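You operate a simulated robot arm through the tools that you are given. There is no shell and no other tool. Be economical: measure what you need, move in short steps, check, and stop when the job is done.

The job below is to be done with a simulated robot arm. You get a single attempt, and the scene is never put back.

TASK
Vacuum the crumbs off the side table, put the vacuum back and switch it off.

It is judged by the outcome, as a careful person would: the job done as asked, and still so three seconds after it is handed in. It fails if anything else is knocked over, pushed out of place, dropped, spilled or broken.

THE ROBOT
A 6-joint arm with a two-finger parallel gripper, fixed in place. Base frame: the origin is at the foot of the arm, x ahead of it, y to its left, z up. Readings come in m, rad, newtons and seconds.
Its first joint turns from -2.897 to 2.897 rad. Payload 3.91 kg.
Tool frame: the origin (TCP) lies between the finger pads and is the grasp point; the fingertips stand 0.03 m ahead of it; z points along the fingers, y is the line along which they close. The gripper opens to 0.11 m. The fingers are 0.02 m wide and 0.01 m thick; the gripper's body (0.048 by 0.112 m) begins 0.055 m behind the TCP.
Orientation is that of the tool frame in the base frame, as [roll, pitch, yaw] about the fixed x, y, z axes, in that order (R = Rz(yaw) Ry(pitch) Rx(roll)). With the fingers straight down and closing along the base's y, the tool's x points along the base's -x, its y along +y and its z along -z.

THE INTERFACE
- The arm moves only by the tool arm_command. Its argument "deltas" is a list of rows, each a list of 7 numbers: the shift along the base's x, y, z in m, then the turn, a rotation vector about the base's x, y, z in rad, then the gripper command, from -1 (fully open) to 1 (shut), values between in proportion. In form: [[dx, dy, dz, rx, ry, rz, gripper], ...]. A call has 1 to 20 rows; each row is the pose to reach, as a shift and turn from the pose commanded when the call began. A row lasts 0.2 s, in which the tool goes at most 0.05 m and 0.15 rad; a call with a longer step from one row to the next is refused whole, and so is a gripper value outside its range. Where a pose cannot be reached the arm comes as near as it can. A force on the tool above 90 N (or 10 N above the force at the start of the call, whichever is more), or a blocked arm, ends the call early, and 0.2 s more pass. The fingers move at their own pace (about 0.108 m/s each) and stop on an object; they squeeze with about 43 N. The grip force told is the motor's: it shows also when the fingers shut on nothing. Time passes only in rows, and 0.2 s behind the last, so rows that repeat a pose let the fingers close. It gives the time, the measured TCP pose, the force on the tool (base axes), the opening and the grip force at its end, in the units of the frame above (readings bear some noise).
- Cameras (640 x 400 px; columns grow to the right, rows downward): "scene" is fixed at [0.3997, -0.5004, 1.7382]; the picture's right is [0.09, 1.00, 0.00], its down [0.79, -0.07, -0.61] and it looks along [-0.60, 0.05, -0.80] (base axes); focal length 214 px, centre (320, 200). "wrist" rides on the gripper at [-0.036, 0, -0.057] in the tool frame; the picture's right is [0.00, -1.00, 0.00], its down [0.97, 0.00, -0.24] and it looks along [0.24, 0.00, 0.97] (tool axes); focal length 218 px, centre (320, 200). There is no depth. A picture from a camera that has moved, and an enlarged one, comes with that camera's place and axes in the base frame and with its lens.
- get_image(camera): a new picture of that camera. The clock stands still meanwhile.
- move_column(by): slides the trunk up (or, below 0, down) by that many m; the arm rides with it, the base frame stays. It gives what a move gives, with no picture.
- inspect(camera, box): a new picture of the part [left, top, right, bottom] of that camera's present view, enlarged. The clock stands still meanwhile.
- hand_in(): hands the job in; it is judged then, once.

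Go step by step. Nothing tells you positions but the pictures and the camera data: compare them with the known pose of the tool, close in by small moves and look again before you grip or let go. The budget is 120 turns and 84 pictures, counting those below and the enlarged ones. Unless the task says otherwise, let go and move clear before handing in, and close with one line.

The tools are called by a JSON object that holds its "fn" and its "kwargs". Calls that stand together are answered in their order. arm_command: Moves the arm, as the interface text tells. Its arguments: {"type":"object","properties":{"deltas":{"type":"array","items":{"type":"array","items":{"type":"number"}}}},"required":["deltas"]} The other tools are called the same way: move_column (by) slides the trunk up or down; get_image (camera) takes a picture; inspect (camera, box) takes an enlarged picture of a part of a camera's view; hand_in () hands the job in.

At the start:

```text
clock: 0.0
tool_pos: [0.0127, -0.3589, 1.4549]
tool_rot: [-3.139, -0.001, 3.14]
force: [-0.9, 0.6, -1.0]
gripper_width: 0.11
grip_force: 0.1
trunk travel left (down, up): [-0.54, 0.0]
```

scene: 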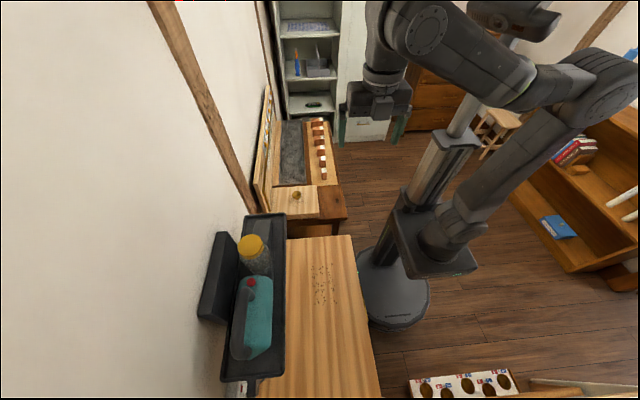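
wrist: 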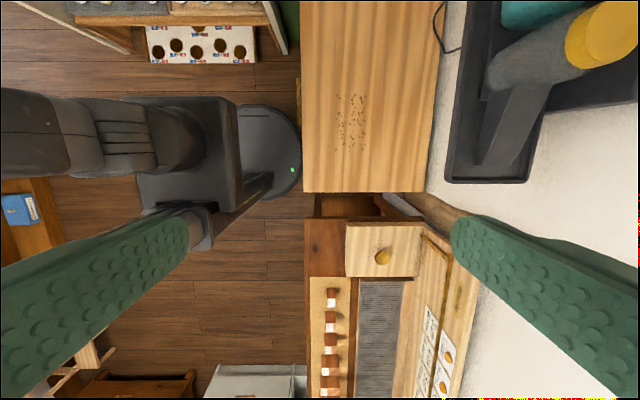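

I see a wooden table with crumbs at about (0.23, -0.47), and a dark tray against the wall holding a teal object and a yellow-capped object. I'll enlarge these to find the vacuum.

{"fn": "inspect", "kwargs": {"camera": "scene", "box": [190, 200, 390, 400]}}

{"fn": "inspect", "kwargs": {"camera": "wrist", "box": [300, 0, 640, 212]}}

```text
2.00 times, centred on (290, 300) of scene
camera zoom: at [0.3997, -0.5004, 1.7382], right [0.09, 1.0, 0.0], down [0.79, -0.07, -0.61], along [-0.6, 0.05, -0.8], focal length 429 px, centre (380, 0)
```

zoom: 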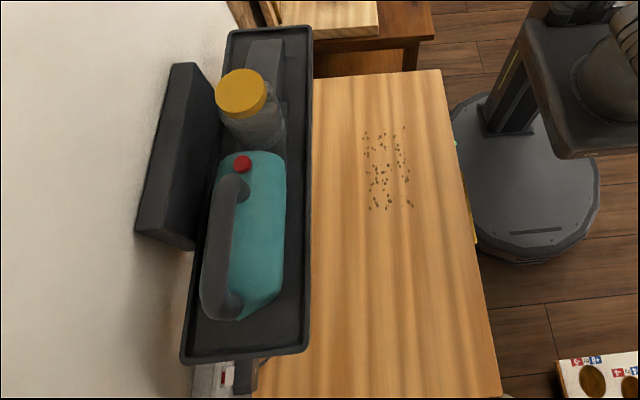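

```text
1.88 times, centred on (470, 106) of wrist
camera zoom: at [0.0494, -0.3585, 1.5109], right [0.0, -1.0, 0.0], down [-0.97, 0.0, 0.24], along [-0.24, 0.0, -0.97], focal length 411 px, centre (38, 377)
```

zoom: 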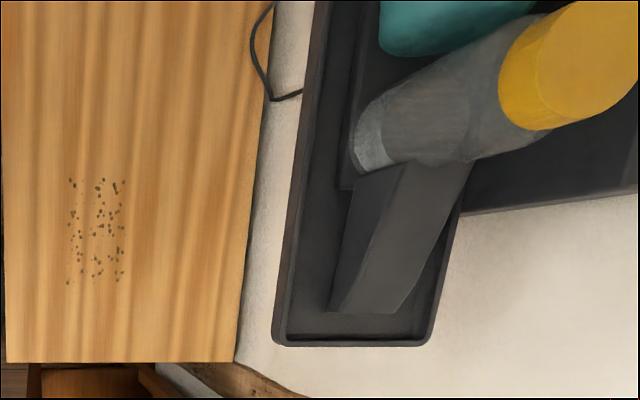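

The table top triangulates to z≈0.72, with crumbs near (0.12, -0.465). The tray is at z≈1.13, x 0 to 0.41, y -0.58 to -0.73. The teal vacuum lies in it with its nozzle toward -x. I'll move for a better view.

{"fn": "arm_command", "kwargs": {"deltas": [[0.035, -0.03, 0, 0, 0, 0, -1], [0.07, -0.06, 0, 0, 0, 0, -1], [0.105, -0.09, 0, 0, 0, 0, -1], [0.14, -0.12, 0, 0, 0, 0, -1], [0.175, -0.15, 0, 0, 0, 0, -1], [0.2, -0.18, 0, 0, 0, 0, -1]]}}

{"fn": "get_image", "kwargs": {"camera": "wrist"}}

```text
clock: 1.4
tool_pos: [0.2106, -0.5213, 1.4188]
tool_rot: [-3.135, 0.0, 3.139]
force: [0.6, 0.7, 0.0]
gripper_width: 0.1101
grip_force: 0.0
out of reach, approached as far as the arm can: row 3, 4, 5, 6
trunk travel left (down, up): [-0.54, 0.0]
```

```text
79 pictures are left
camera wrist: at [0.2452, -0.5221, 1.4753], right [0.0, -1.0, 0.01], down [-0.97, 0.0, 0.24], along [-0.24, -0.01, -0.97], focal length 218 px, centre (320, 200)
```

wrist: 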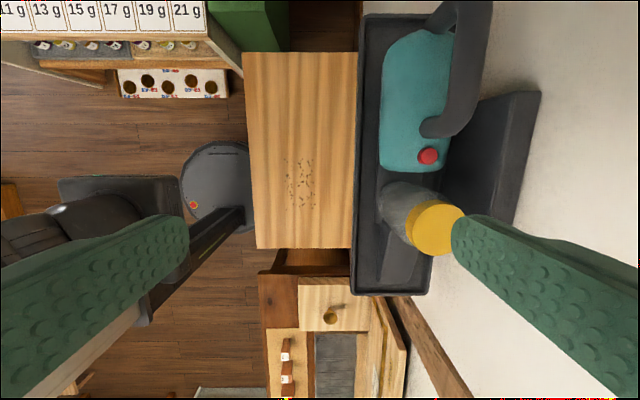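

The arm was near its limit at this height; the vacuum's handle and red button are visible. I'll enlarge both views to triangulate them.

{"fn": "inspect", "kwargs": {"camera": "wrist", "box": [340, 0, 560, 300]}}

{"fn": "inspect", "kwargs": {"camera": "scene", "box": [200, 210, 310, 390]}}

```text
1.33 times, centred on (450, 150) of wrist
camera zoom: at [0.2452, -0.5221, 1.4753], right [0.0, -1.0, 0.01], down [-0.97, 0.0, 0.24], along [-0.24, -0.01, -0.97], focal length 291 px, centre (147, 267)
```

zoom: 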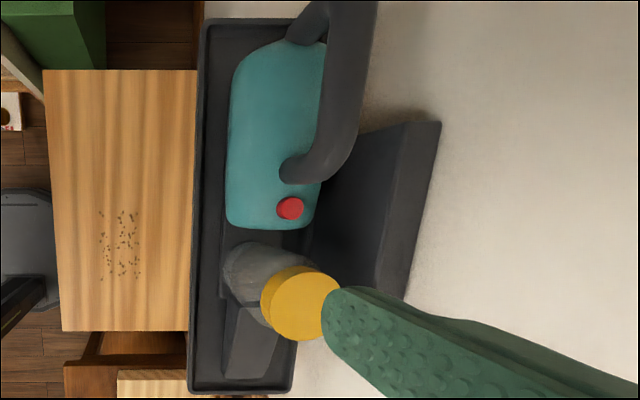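

```text
2.22 times, centred on (255, 300) of scene
camera zoom: at [0.3997, -0.5004, 1.7382], right [0.09, 1.0, 0.0], down [0.79, -0.07, -0.61], along [-0.6, 0.05, -0.8], focal length 477 px, centre (464, -22)
```

zoom: 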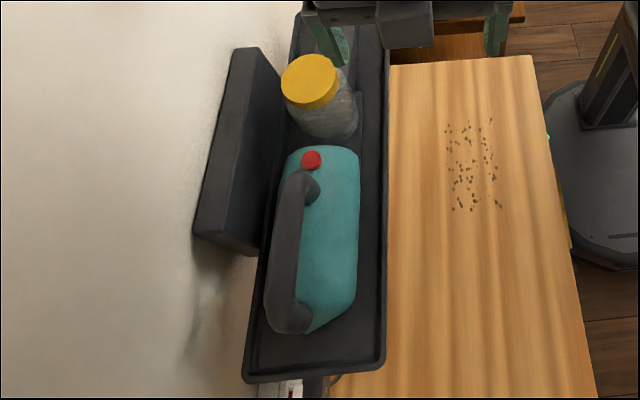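

Button top is near (0.234, -0.650, 1.216) and the handle bar near x 0.27 to 0.37, y -0.648, z 1.27. I need a side view to learn whether the yellow-capped cup belongs to the vacuum, so I'll back off, tilt and lower the trunk.

{"fn": "arm_command", "kwargs": {"deltas": [[-0.01, 0.04, 0, -0.14, 0, 0, -1], [-0.02, 0.08, 0, -0.28, 0, 0, -1], [-0.02, 0.12, 0, -0.42, 0, 0, -1], [-0.02, 0.15, 0, -0.56, 0, 0, -1], [-0.02, 0.18, 0, -0.7, 0, 0, -1], [-0.02, 0.18, 0, -0.84, 0, 0, -1], [-0.02, 0.18, 0, -0.98, 0, 0, -1], [-0.02, 0.18, 0, -1.1, 0, 0, -1]]}}

{"fn": "move_column", "kwargs": {"by": -0.15}}

{"fn": "get_image", "kwargs": {"camera": "wrist"}}

```text
clock: 3.2
tool_pos: [0.1894, -0.3417, 1.4203]
tool_rot: [-2.04, 0.0, 3.14]
force: [-0.5, -0.7, -0.2]
gripper_width: 0.1099
grip_force: 0.0
trunk travel left (down, up): [-0.54, 0.0]
```

```text
clock: 5.0
tool_pos: [0.1891, -0.3418, 1.2699]
tool_rot: [-2.04, 0.001, 3.141]
force: [0.5, -0.6, 0.0]
gripper_width: 0.11
grip_force: 0.1
trunk travel left (down, up): [-0.39, 0.15]
```

```text
76 pictures are left
camera wrist: at [0.2244, -0.2914, 1.2957], right [0.0, -0.45, 0.89], down [-0.97, 0.22, 0.11], along [-0.24, -0.87, -0.44], focal length 218 px, centre (320, 200)
```

wrist: 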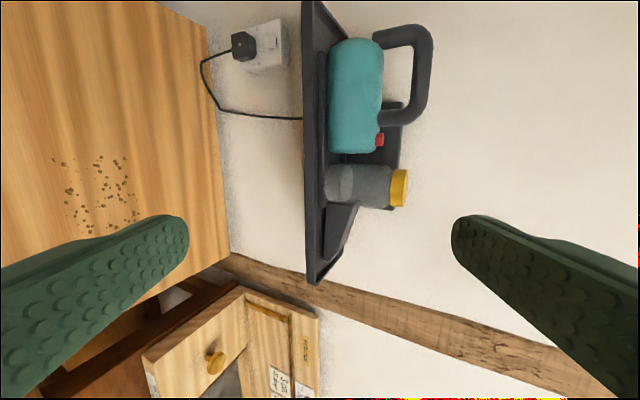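

{"fn": "inspect", "kwargs": {"camera": "wrist", "box": [290, 0, 450, 290]}}

```text
1.38 times, centred on (370, 145) of wrist
camera zoom: at [0.2244, -0.2914, 1.2957], right [0.0, -0.45, 0.89], down [-0.97, 0.22, 0.11], along [-0.24, -0.87, -0.44], focal length 301 px, centre (251, 276)
```

zoom: 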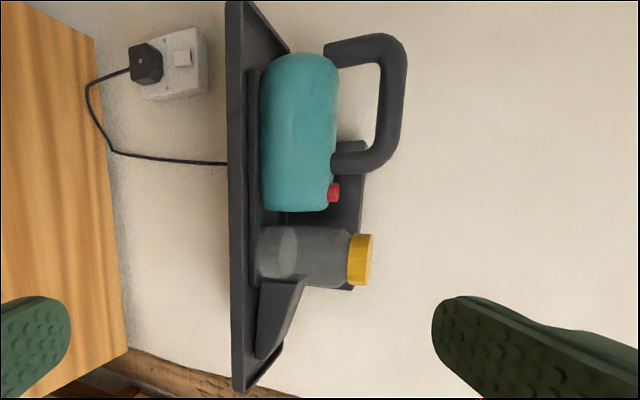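

The cup and nozzle look to be part of the vacuum, lined up with the body on a common chassis; I'll check that at the first lift. Next I press the red button with closed, slightly tilted fingers, with the trunk back up for reach.

{"fn": "move_column", "kwargs": {"by": 0.15}}

{"fn": "arm_command", "kwargs": {"deltas": [[0.01, -0.03, -0.025, 0.14, 0, 0, 1], [0.02, -0.06, -0.05, 0.28, 0, 0, 1], [0.03, -0.09, -0.075, 0.42, 0, 0, 1], [0.04, -0.12, -0.1, 0.56, 0, 0, 1], [0.045, -0.158, -0.12, 0.7, 0, 0, 1], [0.045, -0.19, -0.13, 0.75, 0, 0, 1], [0.045, -0.23, -0.13, 0.75, 0, 0, 1], [0.045, -0.27, -0.13, 0.75, 0, 0, 1], [0.045, -0.298, -0.13, 0.75, 0, 0, 1], [0.045, -0.298, -0.13, 0.75, 0, 0, 1]]}}

{"fn": "get_image", "kwargs": {"camera": "wrist"}}

{"fn": "inspect", "kwargs": {"camera": "scene", "box": [200, 210, 310, 390]}}

```text
clock: 6.7
tool_pos: [0.1893, -0.3419, 1.4206]
tool_rot: [-2.041, 0.002, 3.139]
force: [-0.5, -0.1, -0.2]
gripper_width: 0.1099
grip_force: 0.0
trunk travel left (down, up): [-0.54, 0.0]
```

```text
clock: 8.9
tool_pos: [0.2344, -0.6403, 1.2917]
tool_rot: [-2.79, 0.0, 3.14]
force: [0.2, 0.5, -0.1]
gripper_width: 0.0
grip_force: 37.7
trunk travel left (down, up): [-0.54, 0.0]
```

```text
74 pictures are left
camera wrist: at [0.2693, -0.6208, 1.3443], right [0.0, -0.94, 0.34], down [-0.97, 0.08, 0.23], along [-0.24, -0.33, -0.91], focal length 218 px, centre (320, 200)
```

wrist: 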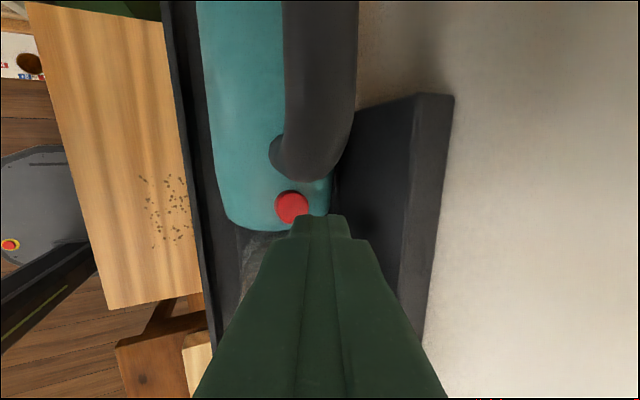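

```text
2.22 times, centred on (255, 300) of scene
camera zoom: at [0.3997, -0.5004, 1.7382], right [0.09, 1.0, 0.0], down [0.79, -0.07, -0.61], along [-0.6, 0.05, -0.8], focal length 477 px, centre (464, -22)
```

zoom: 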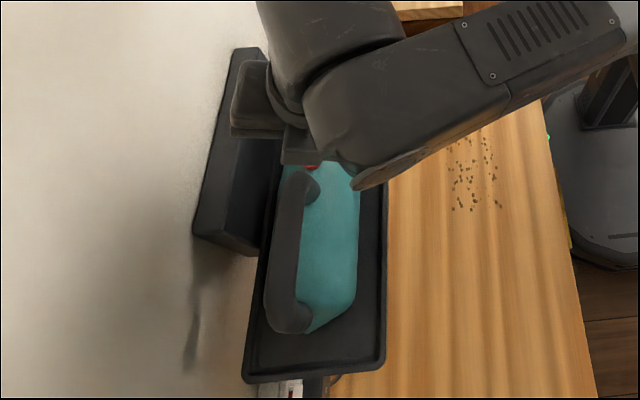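

The fingertip is directly above the red button (0.233, -0.648). I press down gently in small steps and watch the force.

{"fn": "arm_command", "kwargs": {"deltas": [[0, 0.002, -0.02, 0, 0, 0, 1], [0, 0.002, -0.032, 0, 0, 0, 1], [0, 0.002, -0.037, 0, 0, 0, 1], [0, 0.002, -0.041, 0, 0, 0, 1]]}}

{"fn": "get_image", "kwargs": {"camera": "wrist"}}

```text
clock: 9.9
tool_pos: [0.2336, -0.6371, 1.2503]
tool_rot: [-2.787, 0.001, 3.139]
force: [-0.5, -1.1, 7.3]
gripper_width: 0.0002
grip_force: 37.9
trunk travel left (down, up): [-0.54, 0.0]
```

```text
72 pictures are left
camera wrist: at [0.2692, -0.6181, 1.3037], right [0.0, -0.94, 0.35], down [-0.97, 0.08, 0.22], along [-0.24, -0.34, -0.91], focal length 218 px, centre (320, 200)
```

wrist: 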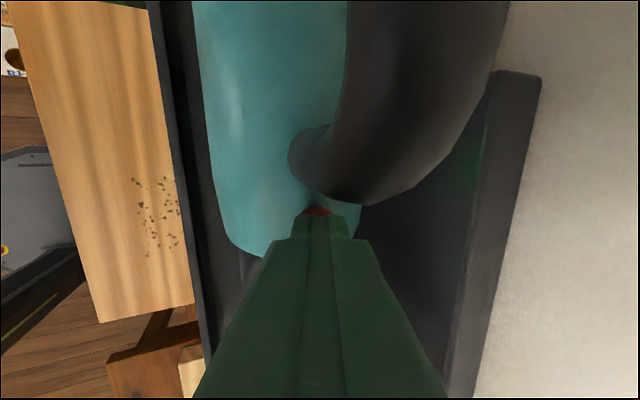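

The tip touches the button (7 N). I'll press a few millimetres further, then rise and look for a change.

{"fn": "arm_command", "kwargs": {"deltas": [[0, 0, -0.003, 0, 0, 0, 1], [0, 0, -0.005, 0, 0, 0, 1]]}}

{"fn": "arm_command", "kwargs": {"deltas": [[0, 0, 0.02, 0, 0, 0, 1], [0, 0, 0.06, 0, 0, 0, 1], [0, 0.04, 0.065, 0, 0, 0, 1], [0, 0.08, 0.065, 0, 0, 0, 1]]}}

{"fn": "get_image", "kwargs": {"camera": "wrist"}}

```text
clock: 10.5
tool_pos: [0.2338, -0.6365, 1.2462]
tool_rot: [-2.786, 0.001, 3.14]
force: [0.7, -1.9, 18.4]
gripper_width: 0.0
grip_force: 37.9
trunk travel left (down, up): [-0.54, 0.0]
```

```text
clock: 11.5
tool_pos: [0.2324, -0.5572, 1.3099]
tool_rot: [-2.79, 0.0, 3.139]
force: [-0.1, 0.3, 0.0]
gripper_width: 0.0
grip_force: 37.4
trunk travel left (down, up): [-0.54, 0.0]
```

```text
71 pictures are left
camera wrist: at [0.2695, -0.5378, 1.3621], right [0.0, -0.94, 0.34], down [-0.97, 0.08, 0.23], along [-0.24, -0.33, -0.91], focal length 218 px, centre (320, 200)
```

wrist: 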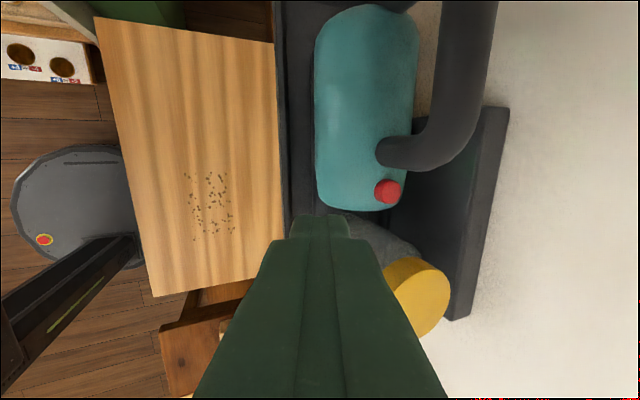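

The press was made; I'll enlarge the view to look for any sign of the vacuum's state.

{"fn": "inspect", "kwargs": {"camera": "wrist", "box": [300, 100, 500, 320]}}

{"fn": "inspect", "kwargs": {"camera": "scene", "box": [200, 210, 310, 390]}}

```text
1.82 times, centred on (400, 210) of wrist
camera zoom: at [0.2695, -0.5378, 1.3621], right [0.0, -0.94, 0.34], down [-0.97, 0.08, 0.23], along [-0.24, -0.33, -0.91], focal length 397 px, centre (174, 182)
```

zoom: 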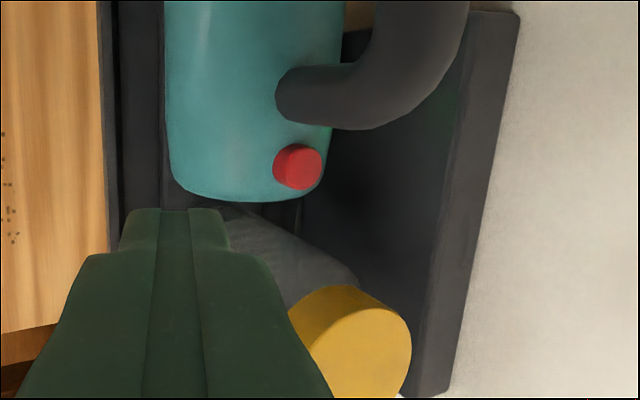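

```text
2.22 times, centred on (255, 300) of scene
camera zoom: at [0.3997, -0.5004, 1.7382], right [0.09, 1.0, 0.0], down [0.79, -0.07, -0.61], along [-0.6, 0.05, -0.8], focal length 477 px, centre (464, -22)
```

zoom: 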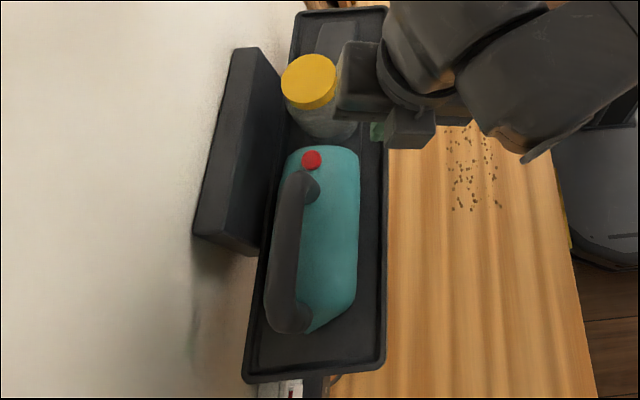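

A faint green glow now shows on the back panel and body edge that wasn't apparent before, so it seems to be on. Next I move over the handle with fingers partly open.

{"fn": "arm_command", "kwargs": {"deltas": [[0.03, 0, 0.03, 0, 0, 0, -0.09], [0.06, 0, 0.035, 0, 0, 0, -0.09], [0.0826, -0.02, 0.035, 0, 0, 0, -0.09], [0.0826, -0.045, 0.033, 0, 0, 0, -0.09], [0.0826, -0.065, 0.031, 0, 0, 0, -0.09], [0.0826, -0.065, 0.031, 0, 0, 0, -0.09]]}}

{"fn": "get_image", "kwargs": {"camera": "wrist"}}

```text
clock: 12.9
tool_pos: [0.3169, -0.6225, 1.3409]
tool_rot: [-2.79, 0.0, 3.14]
force: [-0.8, 0.0, -0.4]
gripper_width: 0.0599
grip_force: 0.1
trunk travel left (down, up): [-0.54, 0.0]
```

```text
68 pictures are left
camera wrist: at [0.3521, -0.6033, 1.3938], right [0.0, -0.94, 0.34], down [-0.97, 0.08, 0.23], along [-0.24, -0.33, -0.91], focal length 218 px, centre (320, 200)
```

wrist: 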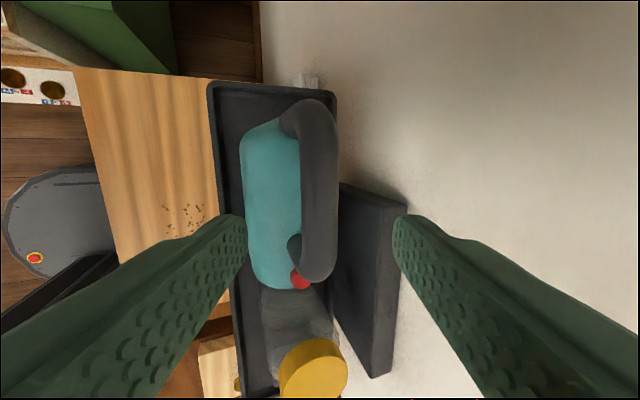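

The handle bar is centred between the fingers and spans x 0.27 to 0.37. I advance along the tool axis to straddle it.

{"fn": "arm_command", "kwargs": {"deltas": [[0, -0.009, -0.025, 0, 0, 0, -0.09], [0, -0.017, -0.047, 0, 0, 0, -0.09], [0, -0.024, -0.066, 0, 0, 0, -0.09]]}}

{"fn": "get_image", "kwargs": {"camera": "wrist"}}

```text
clock: 13.7
tool_pos: [0.3146, -0.6482, 1.274]
tool_rot: [-2.791, -0.001, 3.138]
force: [-0.4, 0.8, 0.0]
gripper_width: 0.0601
grip_force: 0.0
trunk travel left (down, up): [-0.54, 0.0]
```

```text
67 pictures are left
camera wrist: at [0.352, -0.6283, 1.3265], right [0.0, -0.94, 0.34], down [-0.97, 0.08, 0.23], along [-0.24, -0.33, -0.91], focal length 218 px, centre (320, 200)
```

wrist: 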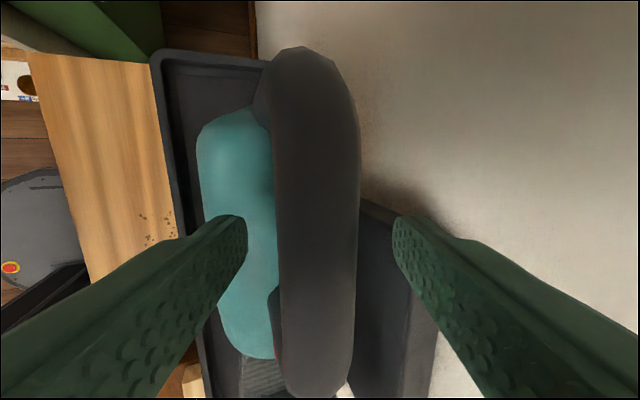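

The fingers straddle the bar cleanly with no contact. I close the gripper.

{"fn": "arm_command", "kwargs": {"deltas": [[0, 0, 0, 0, 0, 0, 0.4], [0, 0, 0, 0, 0, 0, 0.7], [0, 0, 0, 0, 0, 0, 1], [0, 0, 0, 0, 0, 0, 1]]}}

{"fn": "arm_command", "kwargs": {"deltas": [[0, 0, 0.006, 0, 0, 0, 1], [0, 0, 0.014, 0, 0, 0, 1], [0, 0, 0.02, 0, 0, 0, 1]]}}

{"fn": "get_image", "kwargs": {"camera": "wrist"}}

{"fn": "get_image", "kwargs": {"camera": "scene"}}

```text
clock: 14.7
tool_pos: [0.3159, -0.6467, 1.2737]
tool_rot: [-2.791, -0.001, 3.141]
force: [0.0, 0.3, 0.0]
gripper_width: 0.0237
grip_force: 42.4
trunk travel left (down, up): [-0.54, 0.0]
```

```text
clock: 15.5
tool_pos: [0.317, -0.6488, 1.2947]
tool_rot: [-2.789, -0.001, 3.14]
force: [-0.1, 0.3, -7.2]
gripper_width: 0.0237
grip_force: 42.7
trunk travel left (down, up): [-0.54, 0.0]
```

```text
66 pictures are left
camera wrist: at [0.352, -0.6284, 1.3467], right [0.0, -0.94, 0.34], down [-0.97, 0.08, 0.23], along [-0.24, -0.33, -0.91], focal length 218 px, centre (320, 200)
```

wrist: 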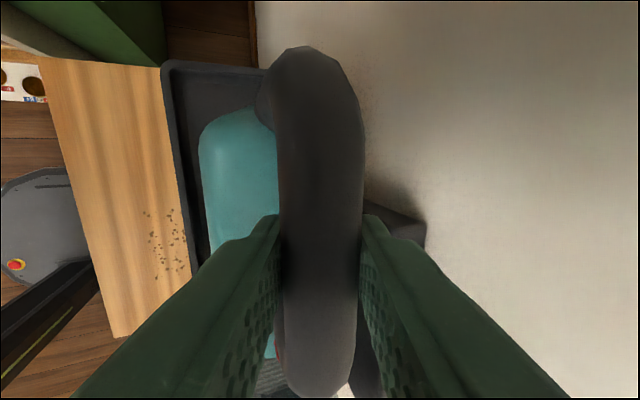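

```text
65 pictures are left
```

scene: 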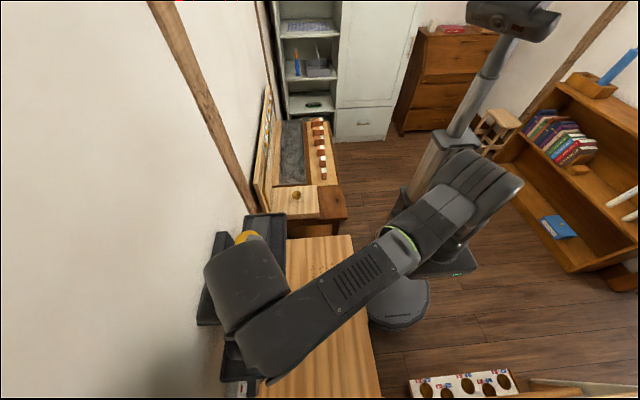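

The vacuum lifts (7.2 N). I lift a little more and check in the scene view that the cup and nozzle come along.

{"fn": "arm_command", "kwargs": {"deltas": [[0, 0, 0.01, 0, 0, 0, 1], [0, 0.005, 0.02, 0, 0, 0, 1], [0, 0.01, 0.03, 0, 0, 0, 1], [0, 0.015, 0.04, 0, 0, 0, 1]]}}

{"fn": "inspect", "kwargs": {"camera": "scene", "box": [190, 200, 350, 400]}}

{"fn": "get_image", "kwargs": {"camera": "wrist"}}

```text
clock: 16.5
tool_pos: [0.3159, -0.6323, 1.3344]
tool_rot: [-2.791, 0.0, 3.139]
force: [0.6, -0.5, -6.0]
gripper_width: 0.0235
grip_force: 43.0
trunk travel left (down, up): [-0.54, 0.0]
```

```text
2.00 times, centred on (270, 300) of scene
camera zoom: at [0.3997, -0.5004, 1.7382], right [0.09, 1.0, 0.0], down [0.79, -0.07, -0.61], along [-0.6, 0.05, -0.8], focal length 429 px, centre (420, 0)
```

zoom: 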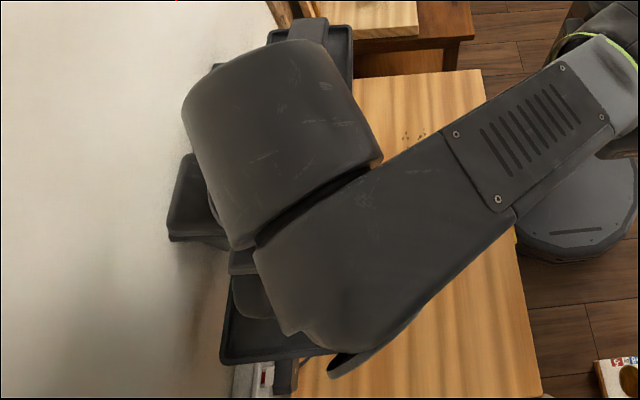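

```text
63 pictures are left
camera wrist: at [0.352, -0.6134, 1.3873], right [0.0, -0.94, 0.34], down [-0.97, 0.08, 0.23], along [-0.24, -0.33, -0.91], focal length 218 px, centre (320, 200)
```

wrist: 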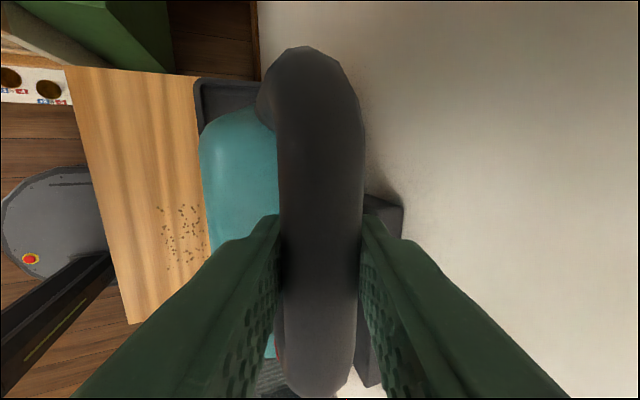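

The nozzle and cup rise with the body, so it is one piece. I carry it clear of the tray over the table, then lower the trunk.

{"fn": "arm_command", "kwargs": {"deltas": [[0, 0.03, 0.003, 0, 0, 0, 1], [0, 0.06, 0.003, 0, 0, 0, 1], [0, 0.09, 0.003, 0, 0, 0, 1], [0.02, 0.12, 0.003, 0, 0, 0, 1], [0.04, 0.15, 0.003, 0, 0, 0, 1], [0.06, 0.17, 0.003, 0, 0, 0, 1], [0.08, 0.185, 0.003, 0, 0, 0, 1], [0.1, 0.19, 0.003, 0, 0, 0, 1], [0.12, 0.19, 0.003, 0, 0, 0, 1]]}}

{"fn": "get_image", "kwargs": {"camera": "scene"}}

{"fn": "get_image", "kwargs": {"camera": "wrist"}}

```text
clock: 18.5
tool_pos: [0.4372, -0.4424, 1.3354]
tool_rot: [-2.79, -0.001, 3.14]
force: [0.1, -0.7, -6.6]
gripper_width: 0.0235
grip_force: 43.0
trunk travel left (down, up): [-0.54, 0.0]
```

```text
62 pictures are left
```

scene: 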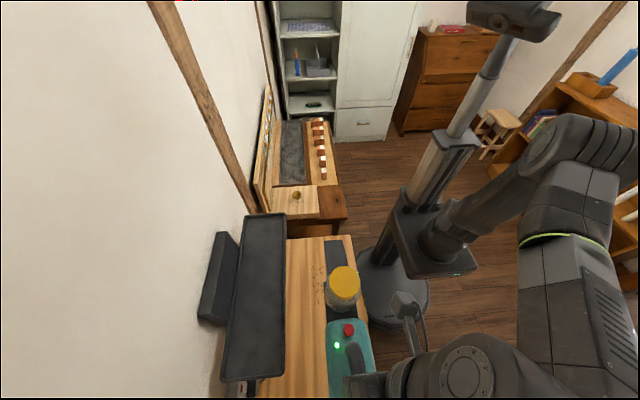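

```text
61 pictures are left
camera wrist: at [0.4733, -0.4236, 1.3891], right [0.0, -0.94, 0.34], down [-0.97, 0.08, 0.23], along [-0.24, -0.33, -0.91], focal length 218 px, centre (320, 200)
```

wrist: 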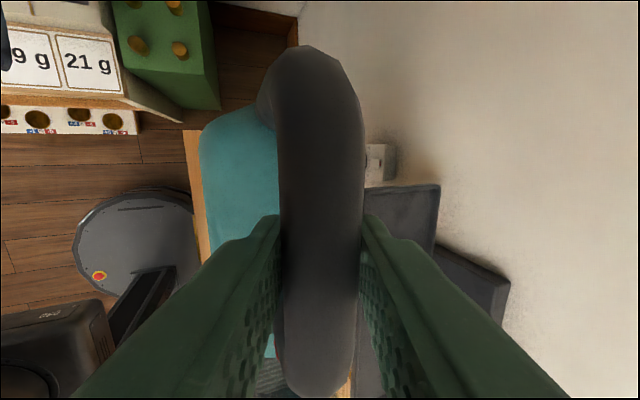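

A green LED on the vacuum is lit, so it is on, and the tray is empty. I'll enlarge to locate the nozzle.

{"fn": "inspect", "kwargs": {"camera": "scene", "box": [220, 210, 420, 400]}}

```text
2.11 times, centred on (320, 305) of scene
camera zoom: at [0.3997, -0.5004, 1.7382], right [0.09, 1.0, 0.0], down [0.79, -0.07, -0.61], along [-0.6, 0.05, -0.8], focal length 452 px, centre (320, -21)
```

zoom: 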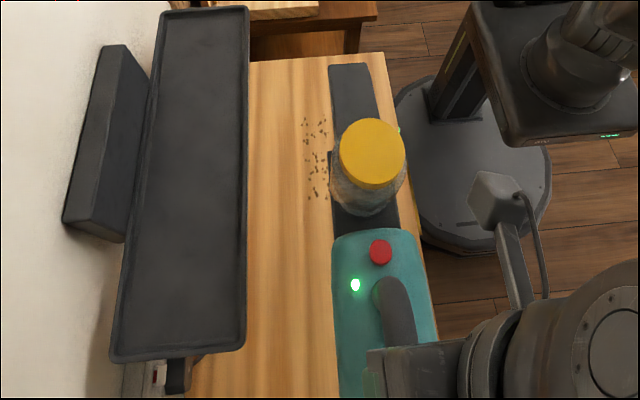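

The nozzle tip is 0.296 m ahead (-x) of the TCP, and the crumbs span x 0.02 to 0.215, y -0.52 to -0.41. Before sweeping I'll check the green object beyond the table's far end, and lower the trunk part way.

{"fn": "arm_command", "kwargs": {"deltas": [[-0.03, 0, 0, 0, 0, 0, 1], [-0.04, -0.02, 0, 0, 0, 0, 1]]}}

{"fn": "move_column", "kwargs": {"by": -0.24}}

{"fn": "get_image", "kwargs": {"camera": "wrist"}}

{"fn": "get_image", "kwargs": {"camera": "scene"}}

```text
clock: 19.1
tool_pos: [0.3984, -0.4634, 1.3354]
tool_rot: [-2.791, -0.002, -3.141]
force: [0.3, -1.0, -6.6]
gripper_width: 0.0235
grip_force: 42.6
trunk travel left (down, up): [-0.54, 0.0]
```

```text
clock: 21.6
tool_pos: [0.3982, -0.4615, 1.0963]
tool_rot: [-2.791, 0.001, 3.139]
force: [-0.8, 0.3, -6.2]
gripper_width: 0.0236
grip_force: 42.4
trunk travel left (down, up): [-0.3, 0.24]
```

```text
59 pictures are left
camera wrist: at [0.4324, -0.4435, 1.15], right [0.0, -0.94, 0.34], down [-0.97, 0.08, 0.23], along [-0.24, -0.33, -0.91], focal length 218 px, centre (320, 200)
```

wrist: 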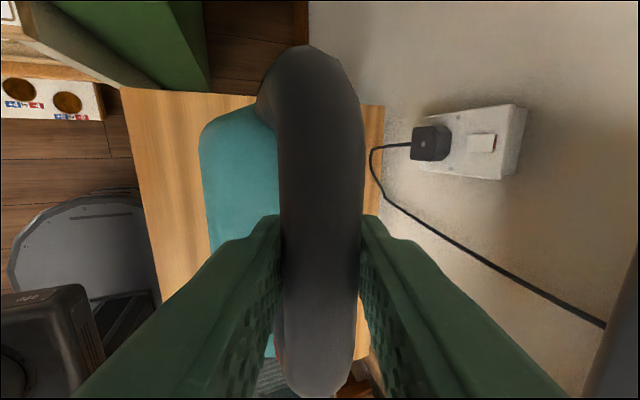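

```text
58 pictures are left
```

scene: 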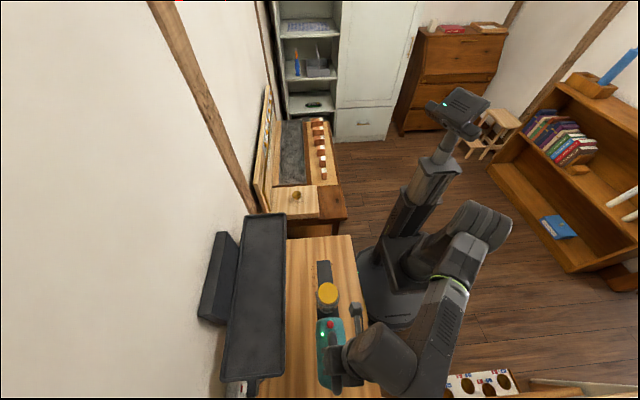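

I'll enlarge the wrist view to judge the green box beyond the table end before sweeping toward +x.

{"fn": "inspect", "kwargs": {"camera": "wrist", "box": [0, 0, 320, 200]}}

{"fn": "inspect", "kwargs": {"camera": "scene", "box": [260, 220, 420, 400]}}

```text
2.00 times, centred on (160, 100) of wrist
camera zoom: at [0.4324, -0.4435, 1.15], right [0.0, -0.94, 0.34], down [-0.97, 0.08, 0.23], along [-0.24, -0.33, -0.91], focal length 436 px, centre (640, 400)
```

zoom: 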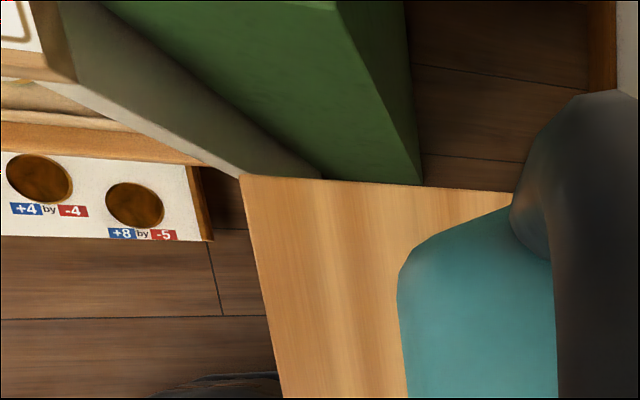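

```text
2.22 times, centred on (340, 310) of scene
camera zoom: at [0.3997, -0.5004, 1.7382], right [0.09, 1.0, 0.0], down [0.79, -0.07, -0.61], along [-0.6, 0.05, -0.8], focal length 477 px, centre (276, -44)
```

zoom: 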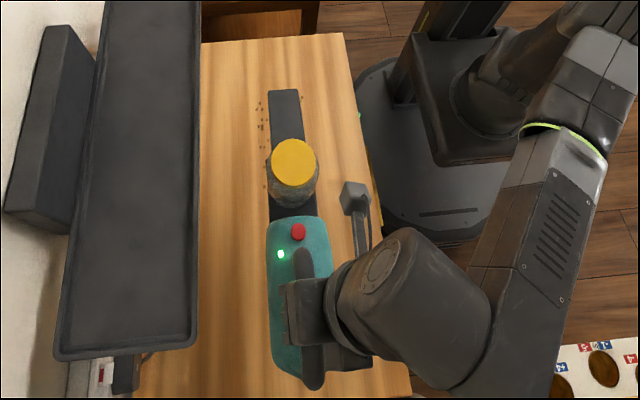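

The green box is low and beyond the table end, on y > -0.40, so I'll keep the vacuum's rear clear of it. Now I descend toward the table, ending with small steps and watching the force.

{"fn": "arm_command", "kwargs": {"deltas": [[0, 0, -0.045, 0, 0, 0, 1], [0, 0, -0.09, 0, 0, 0, 1], [0, 0, -0.135, 0, 0, 0, 1], [0, 0, -0.17, 0, 0, 0, 1], [0, 0, -0.19, 0, 0, 0, 1], [0, 0, -0.2, 0, 0, 0, 1]]}}

{"fn": "inspect", "kwargs": {"camera": "scene", "box": [260, 220, 420, 400]}}

```text
clock: 23.0
tool_pos: [0.3986, -0.4627, 0.9037]
tool_rot: [-2.778, 0.009, -3.141]
force: [0.5, -6.9, 38.2]
gripper_width: 0.0237
grip_force: 42.9
trunk travel left (down, up): [-0.3, 0.24]
```

```text
2.22 times, centred on (340, 310) of scene
camera zoom: at [0.3997, -0.5004, 1.7382], right [0.09, 1.0, 0.0], down [0.79, -0.07, -0.61], along [-0.6, 0.05, -0.8], focal length 477 px, centre (276, -44)
```

zoom: 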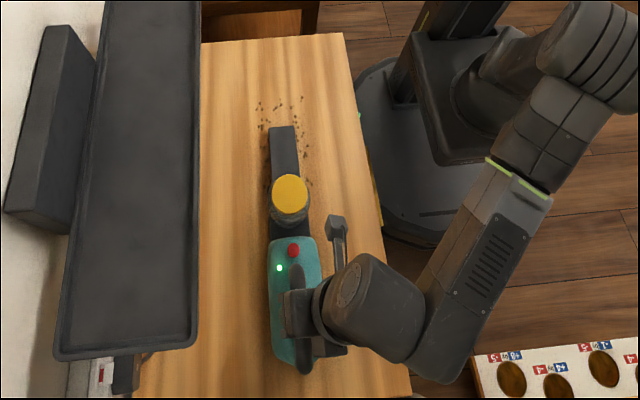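

The bottom met the table at TCP z≈0.904, so the table is near z 0.765. I back off just enough to hover and check.

{"fn": "arm_command", "kwargs": {"deltas": [[0, 0, 0.006, 0, 0, 0, 1], [0, 0, 0.01, 0, 0, 0, 1]]}}

{"fn": "inspect", "kwargs": {"camera": "scene", "box": [290, 240, 370, 330]}}

```text
clock: 23.6
tool_pos: [0.3958, -0.462, 0.903]
tool_rot: [-2.796, -0.002, 3.139]
force: [0.7, -1.4, -1.5]
gripper_width: 0.0235
grip_force: 43.1
trunk travel left (down, up): [-0.3, 0.24]
```

```text
4.44 times, centred on (330, 285) of scene
camera zoom: at [0.3997, -0.5004, 1.7382], right [0.09, 1.0, 0.0], down [0.79, -0.07, -0.61], along [-0.6, 0.05, -0.8], focal length 953 px, centre (276, -178)
```

zoom: 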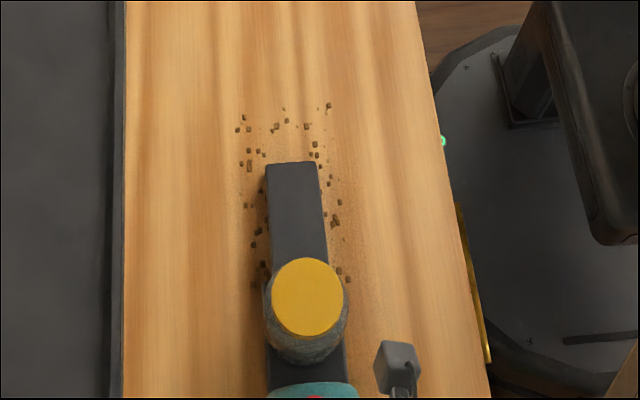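

The nozzle hovers just at the table, tip at x≈0.10. I'll try a forward pass (-x) along the centre and see whether crumbs get taken up.

{"fn": "arm_command", "kwargs": {"deltas": [[0, 0, 0.002, 0, 0, 0, 1], [-0.02, 0, 0.002, 0, 0, 0, 1], [-0.04, 0, 0.002, 0, 0, 0, 1], [-0.06, 0, 0.002, 0, 0, 0, 1], [-0.075, 0, 0.002, 0, 0, 0, 1], [-0.075, 0, 0.002, 0, 0, 0, 1]]}}

{"fn": "inspect", "kwargs": {"camera": "scene", "box": [290, 240, 370, 330]}}

```text
clock: 25.0
tool_pos: [0.3211, -0.4633, 0.9084]
tool_rot: [-2.79, 0.001, 3.139]
force: [-0.5, 0.5, -5.3]
gripper_width: 0.0236
grip_force: 43.4
trunk travel left (down, up): [-0.3, 0.24]
```

```text
4.44 times, centred on (330, 285) of scene
camera zoom: at [0.3997, -0.5004, 1.7382], right [0.09, 1.0, 0.0], down [0.79, -0.07, -0.61], along [-0.6, 0.05, -0.8], focal length 953 px, centre (276, -178)
```

zoom: 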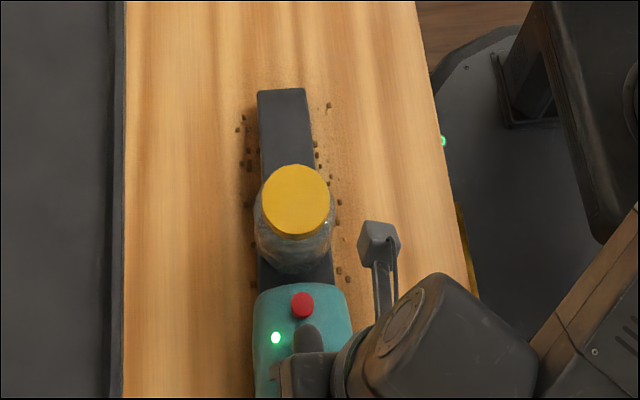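

I lift slightly, step to the wall-side strip, and sweep it back along +x.

{"fn": "arm_command", "kwargs": {"deltas": [[0, 0, 0.02, 0, 0, 0, 1], [0, -0.038, 0.02, 0, 0, 0, 1], [0, -0.038, 0.0, 0, 0, 0, 1], [0.02, -0.038, 0.0, 0, 0, 0, 1], [0.04, -0.038, 0.0, 0, 0, 0, 1], [0.06, -0.038, 0.0, 0, 0, 0, 1], [0.08, -0.038, 0.0, 0, 0, 0, 1], [0.1, -0.038, 0.0, 0, 0, 0, 1], [0.12, -0.038, 0.0, 0, 0, 0, 1], [0.14, -0.038, 0.0, 0, 0, 0, 1], [0.16, -0.038, 0.0, 0, 0, 0, 1], [0.18, -0.038, 0.0, 0, 0, 0, 1], [0.195, -0.038, 0.0, 0, 0, 0, 1]]}}

{"fn": "inspect", "kwargs": {"camera": "scene", "box": [290, 240, 370, 330]}}

```text
clock: 27.8
tool_pos: [0.5174, -0.5012, 0.9099]
tool_rot: [-2.79, -0.001, 3.14]
force: [0.6, 0.0, -7.1]
gripper_width: 0.0234
grip_force: 42.8
trunk travel left (down, up): [-0.3, 0.24]
```

```text
4.44 times, centred on (330, 285) of scene
camera zoom: at [0.3997, -0.5004, 1.7382], right [0.09, 1.0, 0.0], down [0.79, -0.07, -0.61], along [-0.6, 0.05, -0.8], focal length 953 px, centre (276, -178)
```

zoom: 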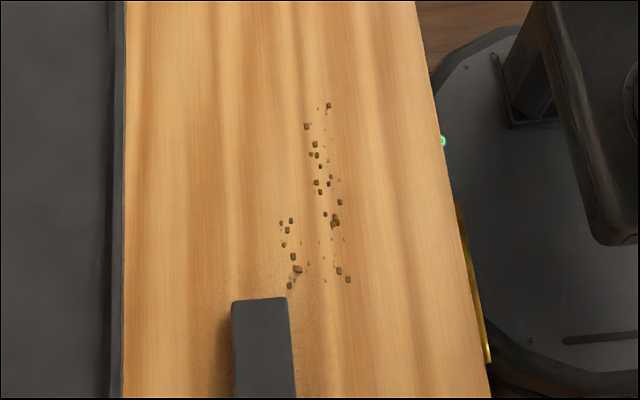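

It works: crumbs under the nozzle are gone in the swept strip. I'll do the centre strip forward, then yaw the nozzle a little toward the base side for the last strip.

{"fn": "arm_command", "kwargs": {"deltas": [[0, 0, 0.02, 0, 0, 0, 1], [0, 0.038, 0.02, 0, 0, 0, 1], [0, 0.038, 0.0, 0, 0, 0, 1], [-0.02, 0.038, 0.0, 0, 0, 0, 1], [-0.04, 0.038, 0, 0, 0, 0, 1], [-0.06, 0.038, 0, 0, 0, 0, 1], [-0.08, 0.038, 0, 0, 0, 0, 1], [-0.1, 0.038, 0, 0, 0, 0, 1], [-0.12, 0.038, 0, 0, 0, 0, 1], [-0.14, 0.038, 0, 0, 0, 0, 1], [-0.16, 0.038, 0, 0, 0, 0, 1], [-0.18, 0.038, 0, 0, 0, 0, 1], [-0.2, 0.038, 0, 0, 0, 0, 1], [-0.205, 0.038, 0.02, 0, 0, 0, 1], [-0.205, 0.028, 0.02, 0, 0, -0.1, 1], [-0.205, 0.018, 0.02, 0, 0, -0.2, 1], [-0.205, 0.018, 0.0, 0, 0, -0.2, 1]]}}

{"fn": "inspect", "kwargs": {"camera": "scene", "box": [290, 240, 370, 330]}}

```text
clock: 31.4
tool_pos: [0.3117, -0.4824, 0.9082]
tool_rot: [-2.79, 0.002, 2.94]
force: [0.0, 0.0, -6.7]
gripper_width: 0.0235
grip_force: 43.3
trunk travel left (down, up): [-0.3, 0.24]
```

```text
4.44 times, centred on (330, 285) of scene
camera zoom: at [0.3997, -0.5004, 1.7382], right [0.09, 1.0, 0.0], down [0.79, -0.07, -0.61], along [-0.6, 0.05, -0.8], focal length 953 px, centre (276, -178)
```

zoom: 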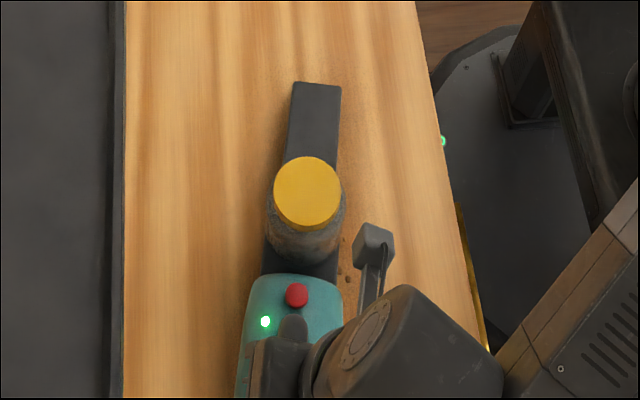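

Now the last strip, sweeping back along +x.

{"fn": "arm_command", "kwargs": {"deltas": [[0.02, 0, 0, 0, 0, 0, 1], [0.04, 0, 0, 0, 0, 0, 1], [0.06, 0.002, 0, 0, 0, 0, 1], [0.08, 0.004, 0, 0, 0, 0, 1], [0.1, 0.004, 0, 0, 0, 0, 1], [0.12, 0.004, 0, 0, 0, 0, 1], [0.14, 0.004, 0, 0, 0, 0, 1], [0.16, 0.004, 0, 0, 0, 0, 1], [0.18, 0.004, 0, 0, 0, 0, 1], [0.2, 0.004, 0, 0, 0, 0, 1], [0.21, 0.004, 0, 0, 0, 0, 1], [0.21, 0.004, 0, 0, 0, 0, 1]]}}

{"fn": "inspect", "kwargs": {"camera": "scene", "box": [290, 240, 370, 330]}}

```text
clock: 34.0
tool_pos: [0.5218, -0.4777, 0.9096]
tool_rot: [-2.79, -0.003, 2.939]
force: [-0.5, -0.4, -5.5]
gripper_width: 0.0234
grip_force: 43.1
trunk travel left (down, up): [-0.3, 0.24]
```

```text
4.44 times, centred on (330, 285) of scene
camera zoom: at [0.3997, -0.5004, 1.7382], right [0.09, 1.0, 0.0], down [0.79, -0.07, -0.61], along [-0.6, 0.05, -0.8], focal length 953 px, centre (276, -178)
```

zoom: 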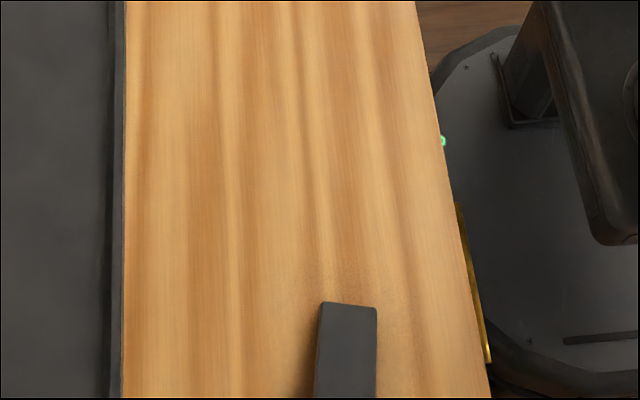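

The swept area is clean. I lift, undo the yaw, raise the trunk, and check the whole table.

{"fn": "arm_command", "kwargs": {"deltas": [[0, 0, 0.04, 0, 0, 0, 1], [0, 0, 0.08, 0, 0, 0.05, 1], [-0.03, 0.005, 0.12, 0, 0, 0.1, 1], [-0.06, 0.01, 0.155, 0, 0, 0.15, 1], [-0.09, 0.02, 0.185, 0, 0, 0.2, 1], [-0.12, 0.03, 0.185, 0, 0, 0.2, 1]]}}

{"fn": "move_column", "kwargs": {"by": 0.24}}

{"fn": "get_image", "kwargs": {"camera": "scene"}}

{"fn": "inspect", "kwargs": {"camera": "scene", "box": [270, 220, 390, 400]}}

```text
refused: row 3 steps farther than a row can; nothing moved
```

```text
clock: 36.5
tool_pos: [0.5221, -0.4789, 1.1487]
tool_rot: [-2.789, -0.001, 2.94]
force: [0.3, -0.2, -7.0]
gripper_width: 0.0235
grip_force: 43.1
trunk travel left (down, up): [-0.54, 0.0]
```

```text
49 pictures are left
```

scene: 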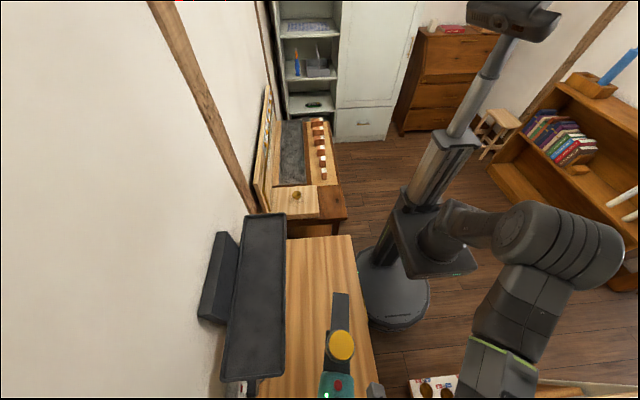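

```text
2.22 times, centred on (330, 310) of scene
camera zoom: at [0.3997, -0.5004, 1.7382], right [0.09, 1.0, 0.0], down [0.79, -0.07, -0.61], along [-0.6, 0.05, -0.8], focal length 477 px, centre (298, -44)
```

zoom: 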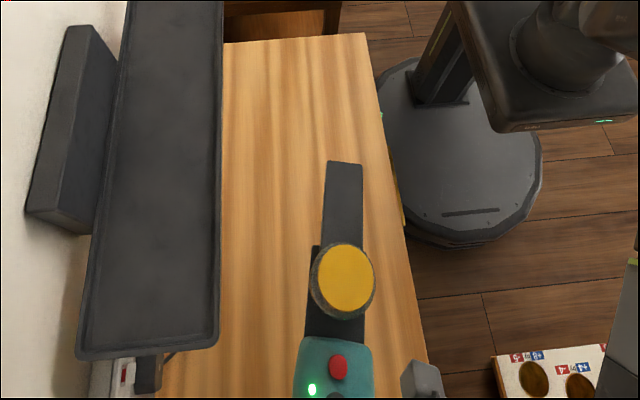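

The arm move was refused for step size, but the trunk rise alone went safely. Now I raise with the arm in shorter steps, straighten the yaw and go to the pre-dock waypoint.

{"fn": "arm_command", "kwargs": {"deltas": [[0, 0, 0.04, 0, 0, 0.05, 1], [-0.01, 0.005, 0.08, 0, 0, 0.1, 1], [-0.02, 0.01, 0.12, 0, 0, 0.15, 1], [-0.04, 0.02, 0.155, 0, 0, 0.2, 1], [-0.06, 0.03, 0.187, 0, 0, 0.2, 1], [-0.085, 0.037, 0.188, 0, 0, 0.2, 1]]}}

{"fn": "get_image", "kwargs": {"camera": "scene"}}

{"fn": "get_image", "kwargs": {"camera": "wrist"}}

```text
clock: 37.9
tool_pos: [0.4369, -0.4392, 1.3367]
tool_rot: [-2.791, 0.001, 3.14]
force: [0.6, -0.6, -5.8]
gripper_width: 0.0235
grip_force: 43.0
trunk travel left (down, up): [-0.54, 0.0]
```

```text
47 pictures are left
```

scene: 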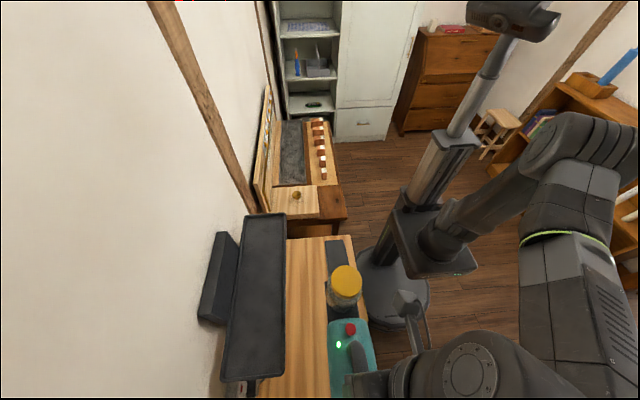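

```text
46 pictures are left
camera wrist: at [0.4719, -0.4206, 1.3899], right [0.0, -0.94, 0.34], down [-0.97, 0.08, 0.23], along [-0.24, -0.33, -0.91], focal length 218 px, centre (320, 200)
```

wrist: 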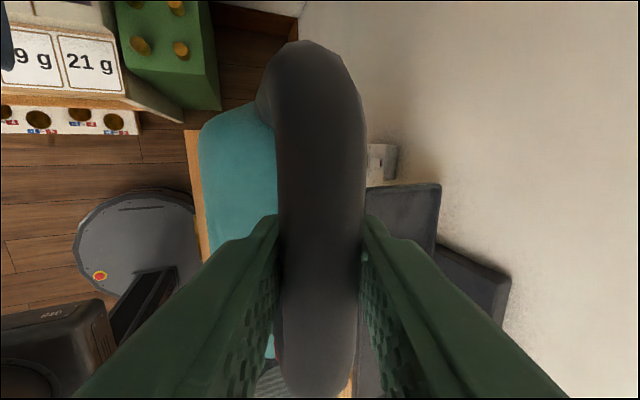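

The vacuum is straight and the table looks clean. I retrace the path to above the dock spot.

{"fn": "arm_command", "kwargs": {"deltas": [[-0.02, 0, 0, 0, 0, 0, 1], [-0.04, -0.005, 0, 0, 0, 0, 1], [-0.06, -0.02, 0, 0, 0, 0, 1], [-0.08, -0.04, 0, 0, 0, 0, 1], [-0.1, -0.07, 0, 0, 0, 0, 1], [-0.12, -0.1, 0, 0, 0, 0, 1], [-0.12, -0.13, 0, 0, 0, 0, 1], [-0.12, -0.16, 0, 0, 0, 0, 1], [-0.12, -0.185, 0, 0, 0, 0, 1], [-0.12, -0.194, -0.001, 0, 0, 0, 1], [-0.12, -0.2, -0.01, 0, 0, 0, 1], [-0.12, -0.208, -0.03, 0, 0, 0, 1], [-0.12, -0.208, -0.042, 0, 0, 0, 1], [-0.12, -0.208, -0.042, 0, 0, 0, 1]]}}

{"fn": "get_image", "kwargs": {"camera": "wrist"}}

{"fn": "inspect", "kwargs": {"camera": "scene", "box": [190, 200, 390, 400]}}

```text
clock: 40.9
tool_pos: [0.3163, -0.6486, 1.2951]
tool_rot: [-2.791, 0.0, 3.14]
force: [-0.8, 0.2, -7.4]
gripper_width: 0.0234
grip_force: 42.9
trunk travel left (down, up): [-0.54, 0.0]
```

```text
45 pictures are left
camera wrist: at [0.3522, -0.6304, 1.3474], right [0.0, -0.94, 0.34], down [-0.97, 0.08, 0.23], along [-0.24, -0.33, -0.91], focal length 218 px, centre (320, 200)
```

wrist: 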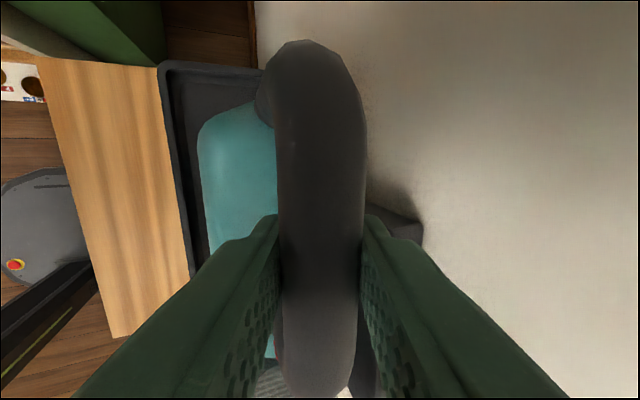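

```text
2.00 times, centred on (290, 300) of scene
camera zoom: at [0.3997, -0.5004, 1.7382], right [0.09, 1.0, 0.0], down [0.79, -0.07, -0.61], along [-0.6, 0.05, -0.8], focal length 429 px, centre (380, 0)
```

zoom: 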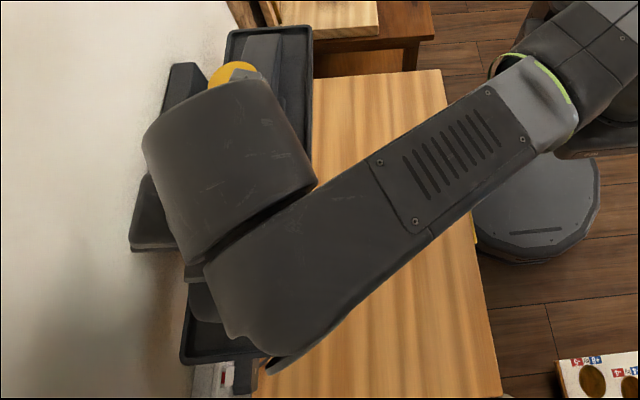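

It sits right above its spot. I lower slowly, watching the force.

{"fn": "arm_command", "kwargs": {"deltas": [[0, 0.001, -0.008, 0, 0, 0, 1], [0, 0.001, -0.014, 0, 0, 0, 1], [0, 0.001, -0.018, 0, 0, 0, 1], [0, 0.001, -0.021, 0, 0, 0, 1]]}}

{"fn": "get_image", "kwargs": {"camera": "wrist"}}

```text
clock: 41.9
tool_pos: [0.3161, -0.6492, 1.2754]
tool_rot: [-2.79, -0.002, 3.139]
force: [0.2, 0.3, -4.5]
gripper_width: 0.0234
grip_force: 43.0
trunk travel left (down, up): [-0.54, 0.0]
```

```text
43 pictures are left
camera wrist: at [0.3524, -0.6292, 1.3272], right [0.0, -0.94, 0.34], down [-0.97, 0.08, 0.23], along [-0.24, -0.33, -0.91], focal length 218 px, centre (320, 200)
```

wrist: 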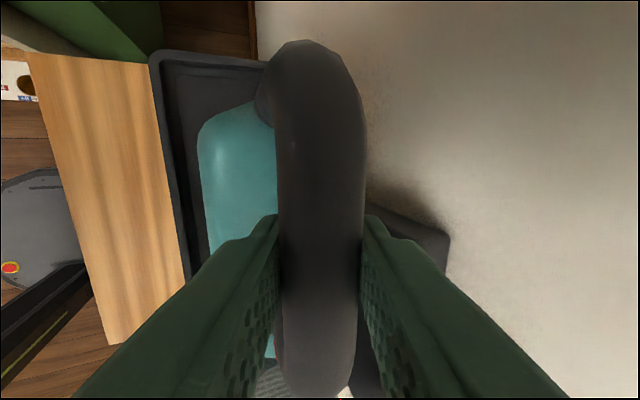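

Nearly seated (load beginning to transfer). A few more millimetres.

{"fn": "arm_command", "kwargs": {"deltas": [[0, 0, -0.002, 0, 0, 0, 1], [0, 0, -0.003, 0, 0, 0, 1]]}}

```text
clock: 42.5
tool_pos: [0.3179, -0.6471, 1.2722]
tool_rot: [-2.788, 0.0, 3.141]
force: [4.2, -0.9, 5.3]
gripper_width: 0.0236
grip_force: 42.9
trunk travel left (down, up): [-0.54, 0.0]
```

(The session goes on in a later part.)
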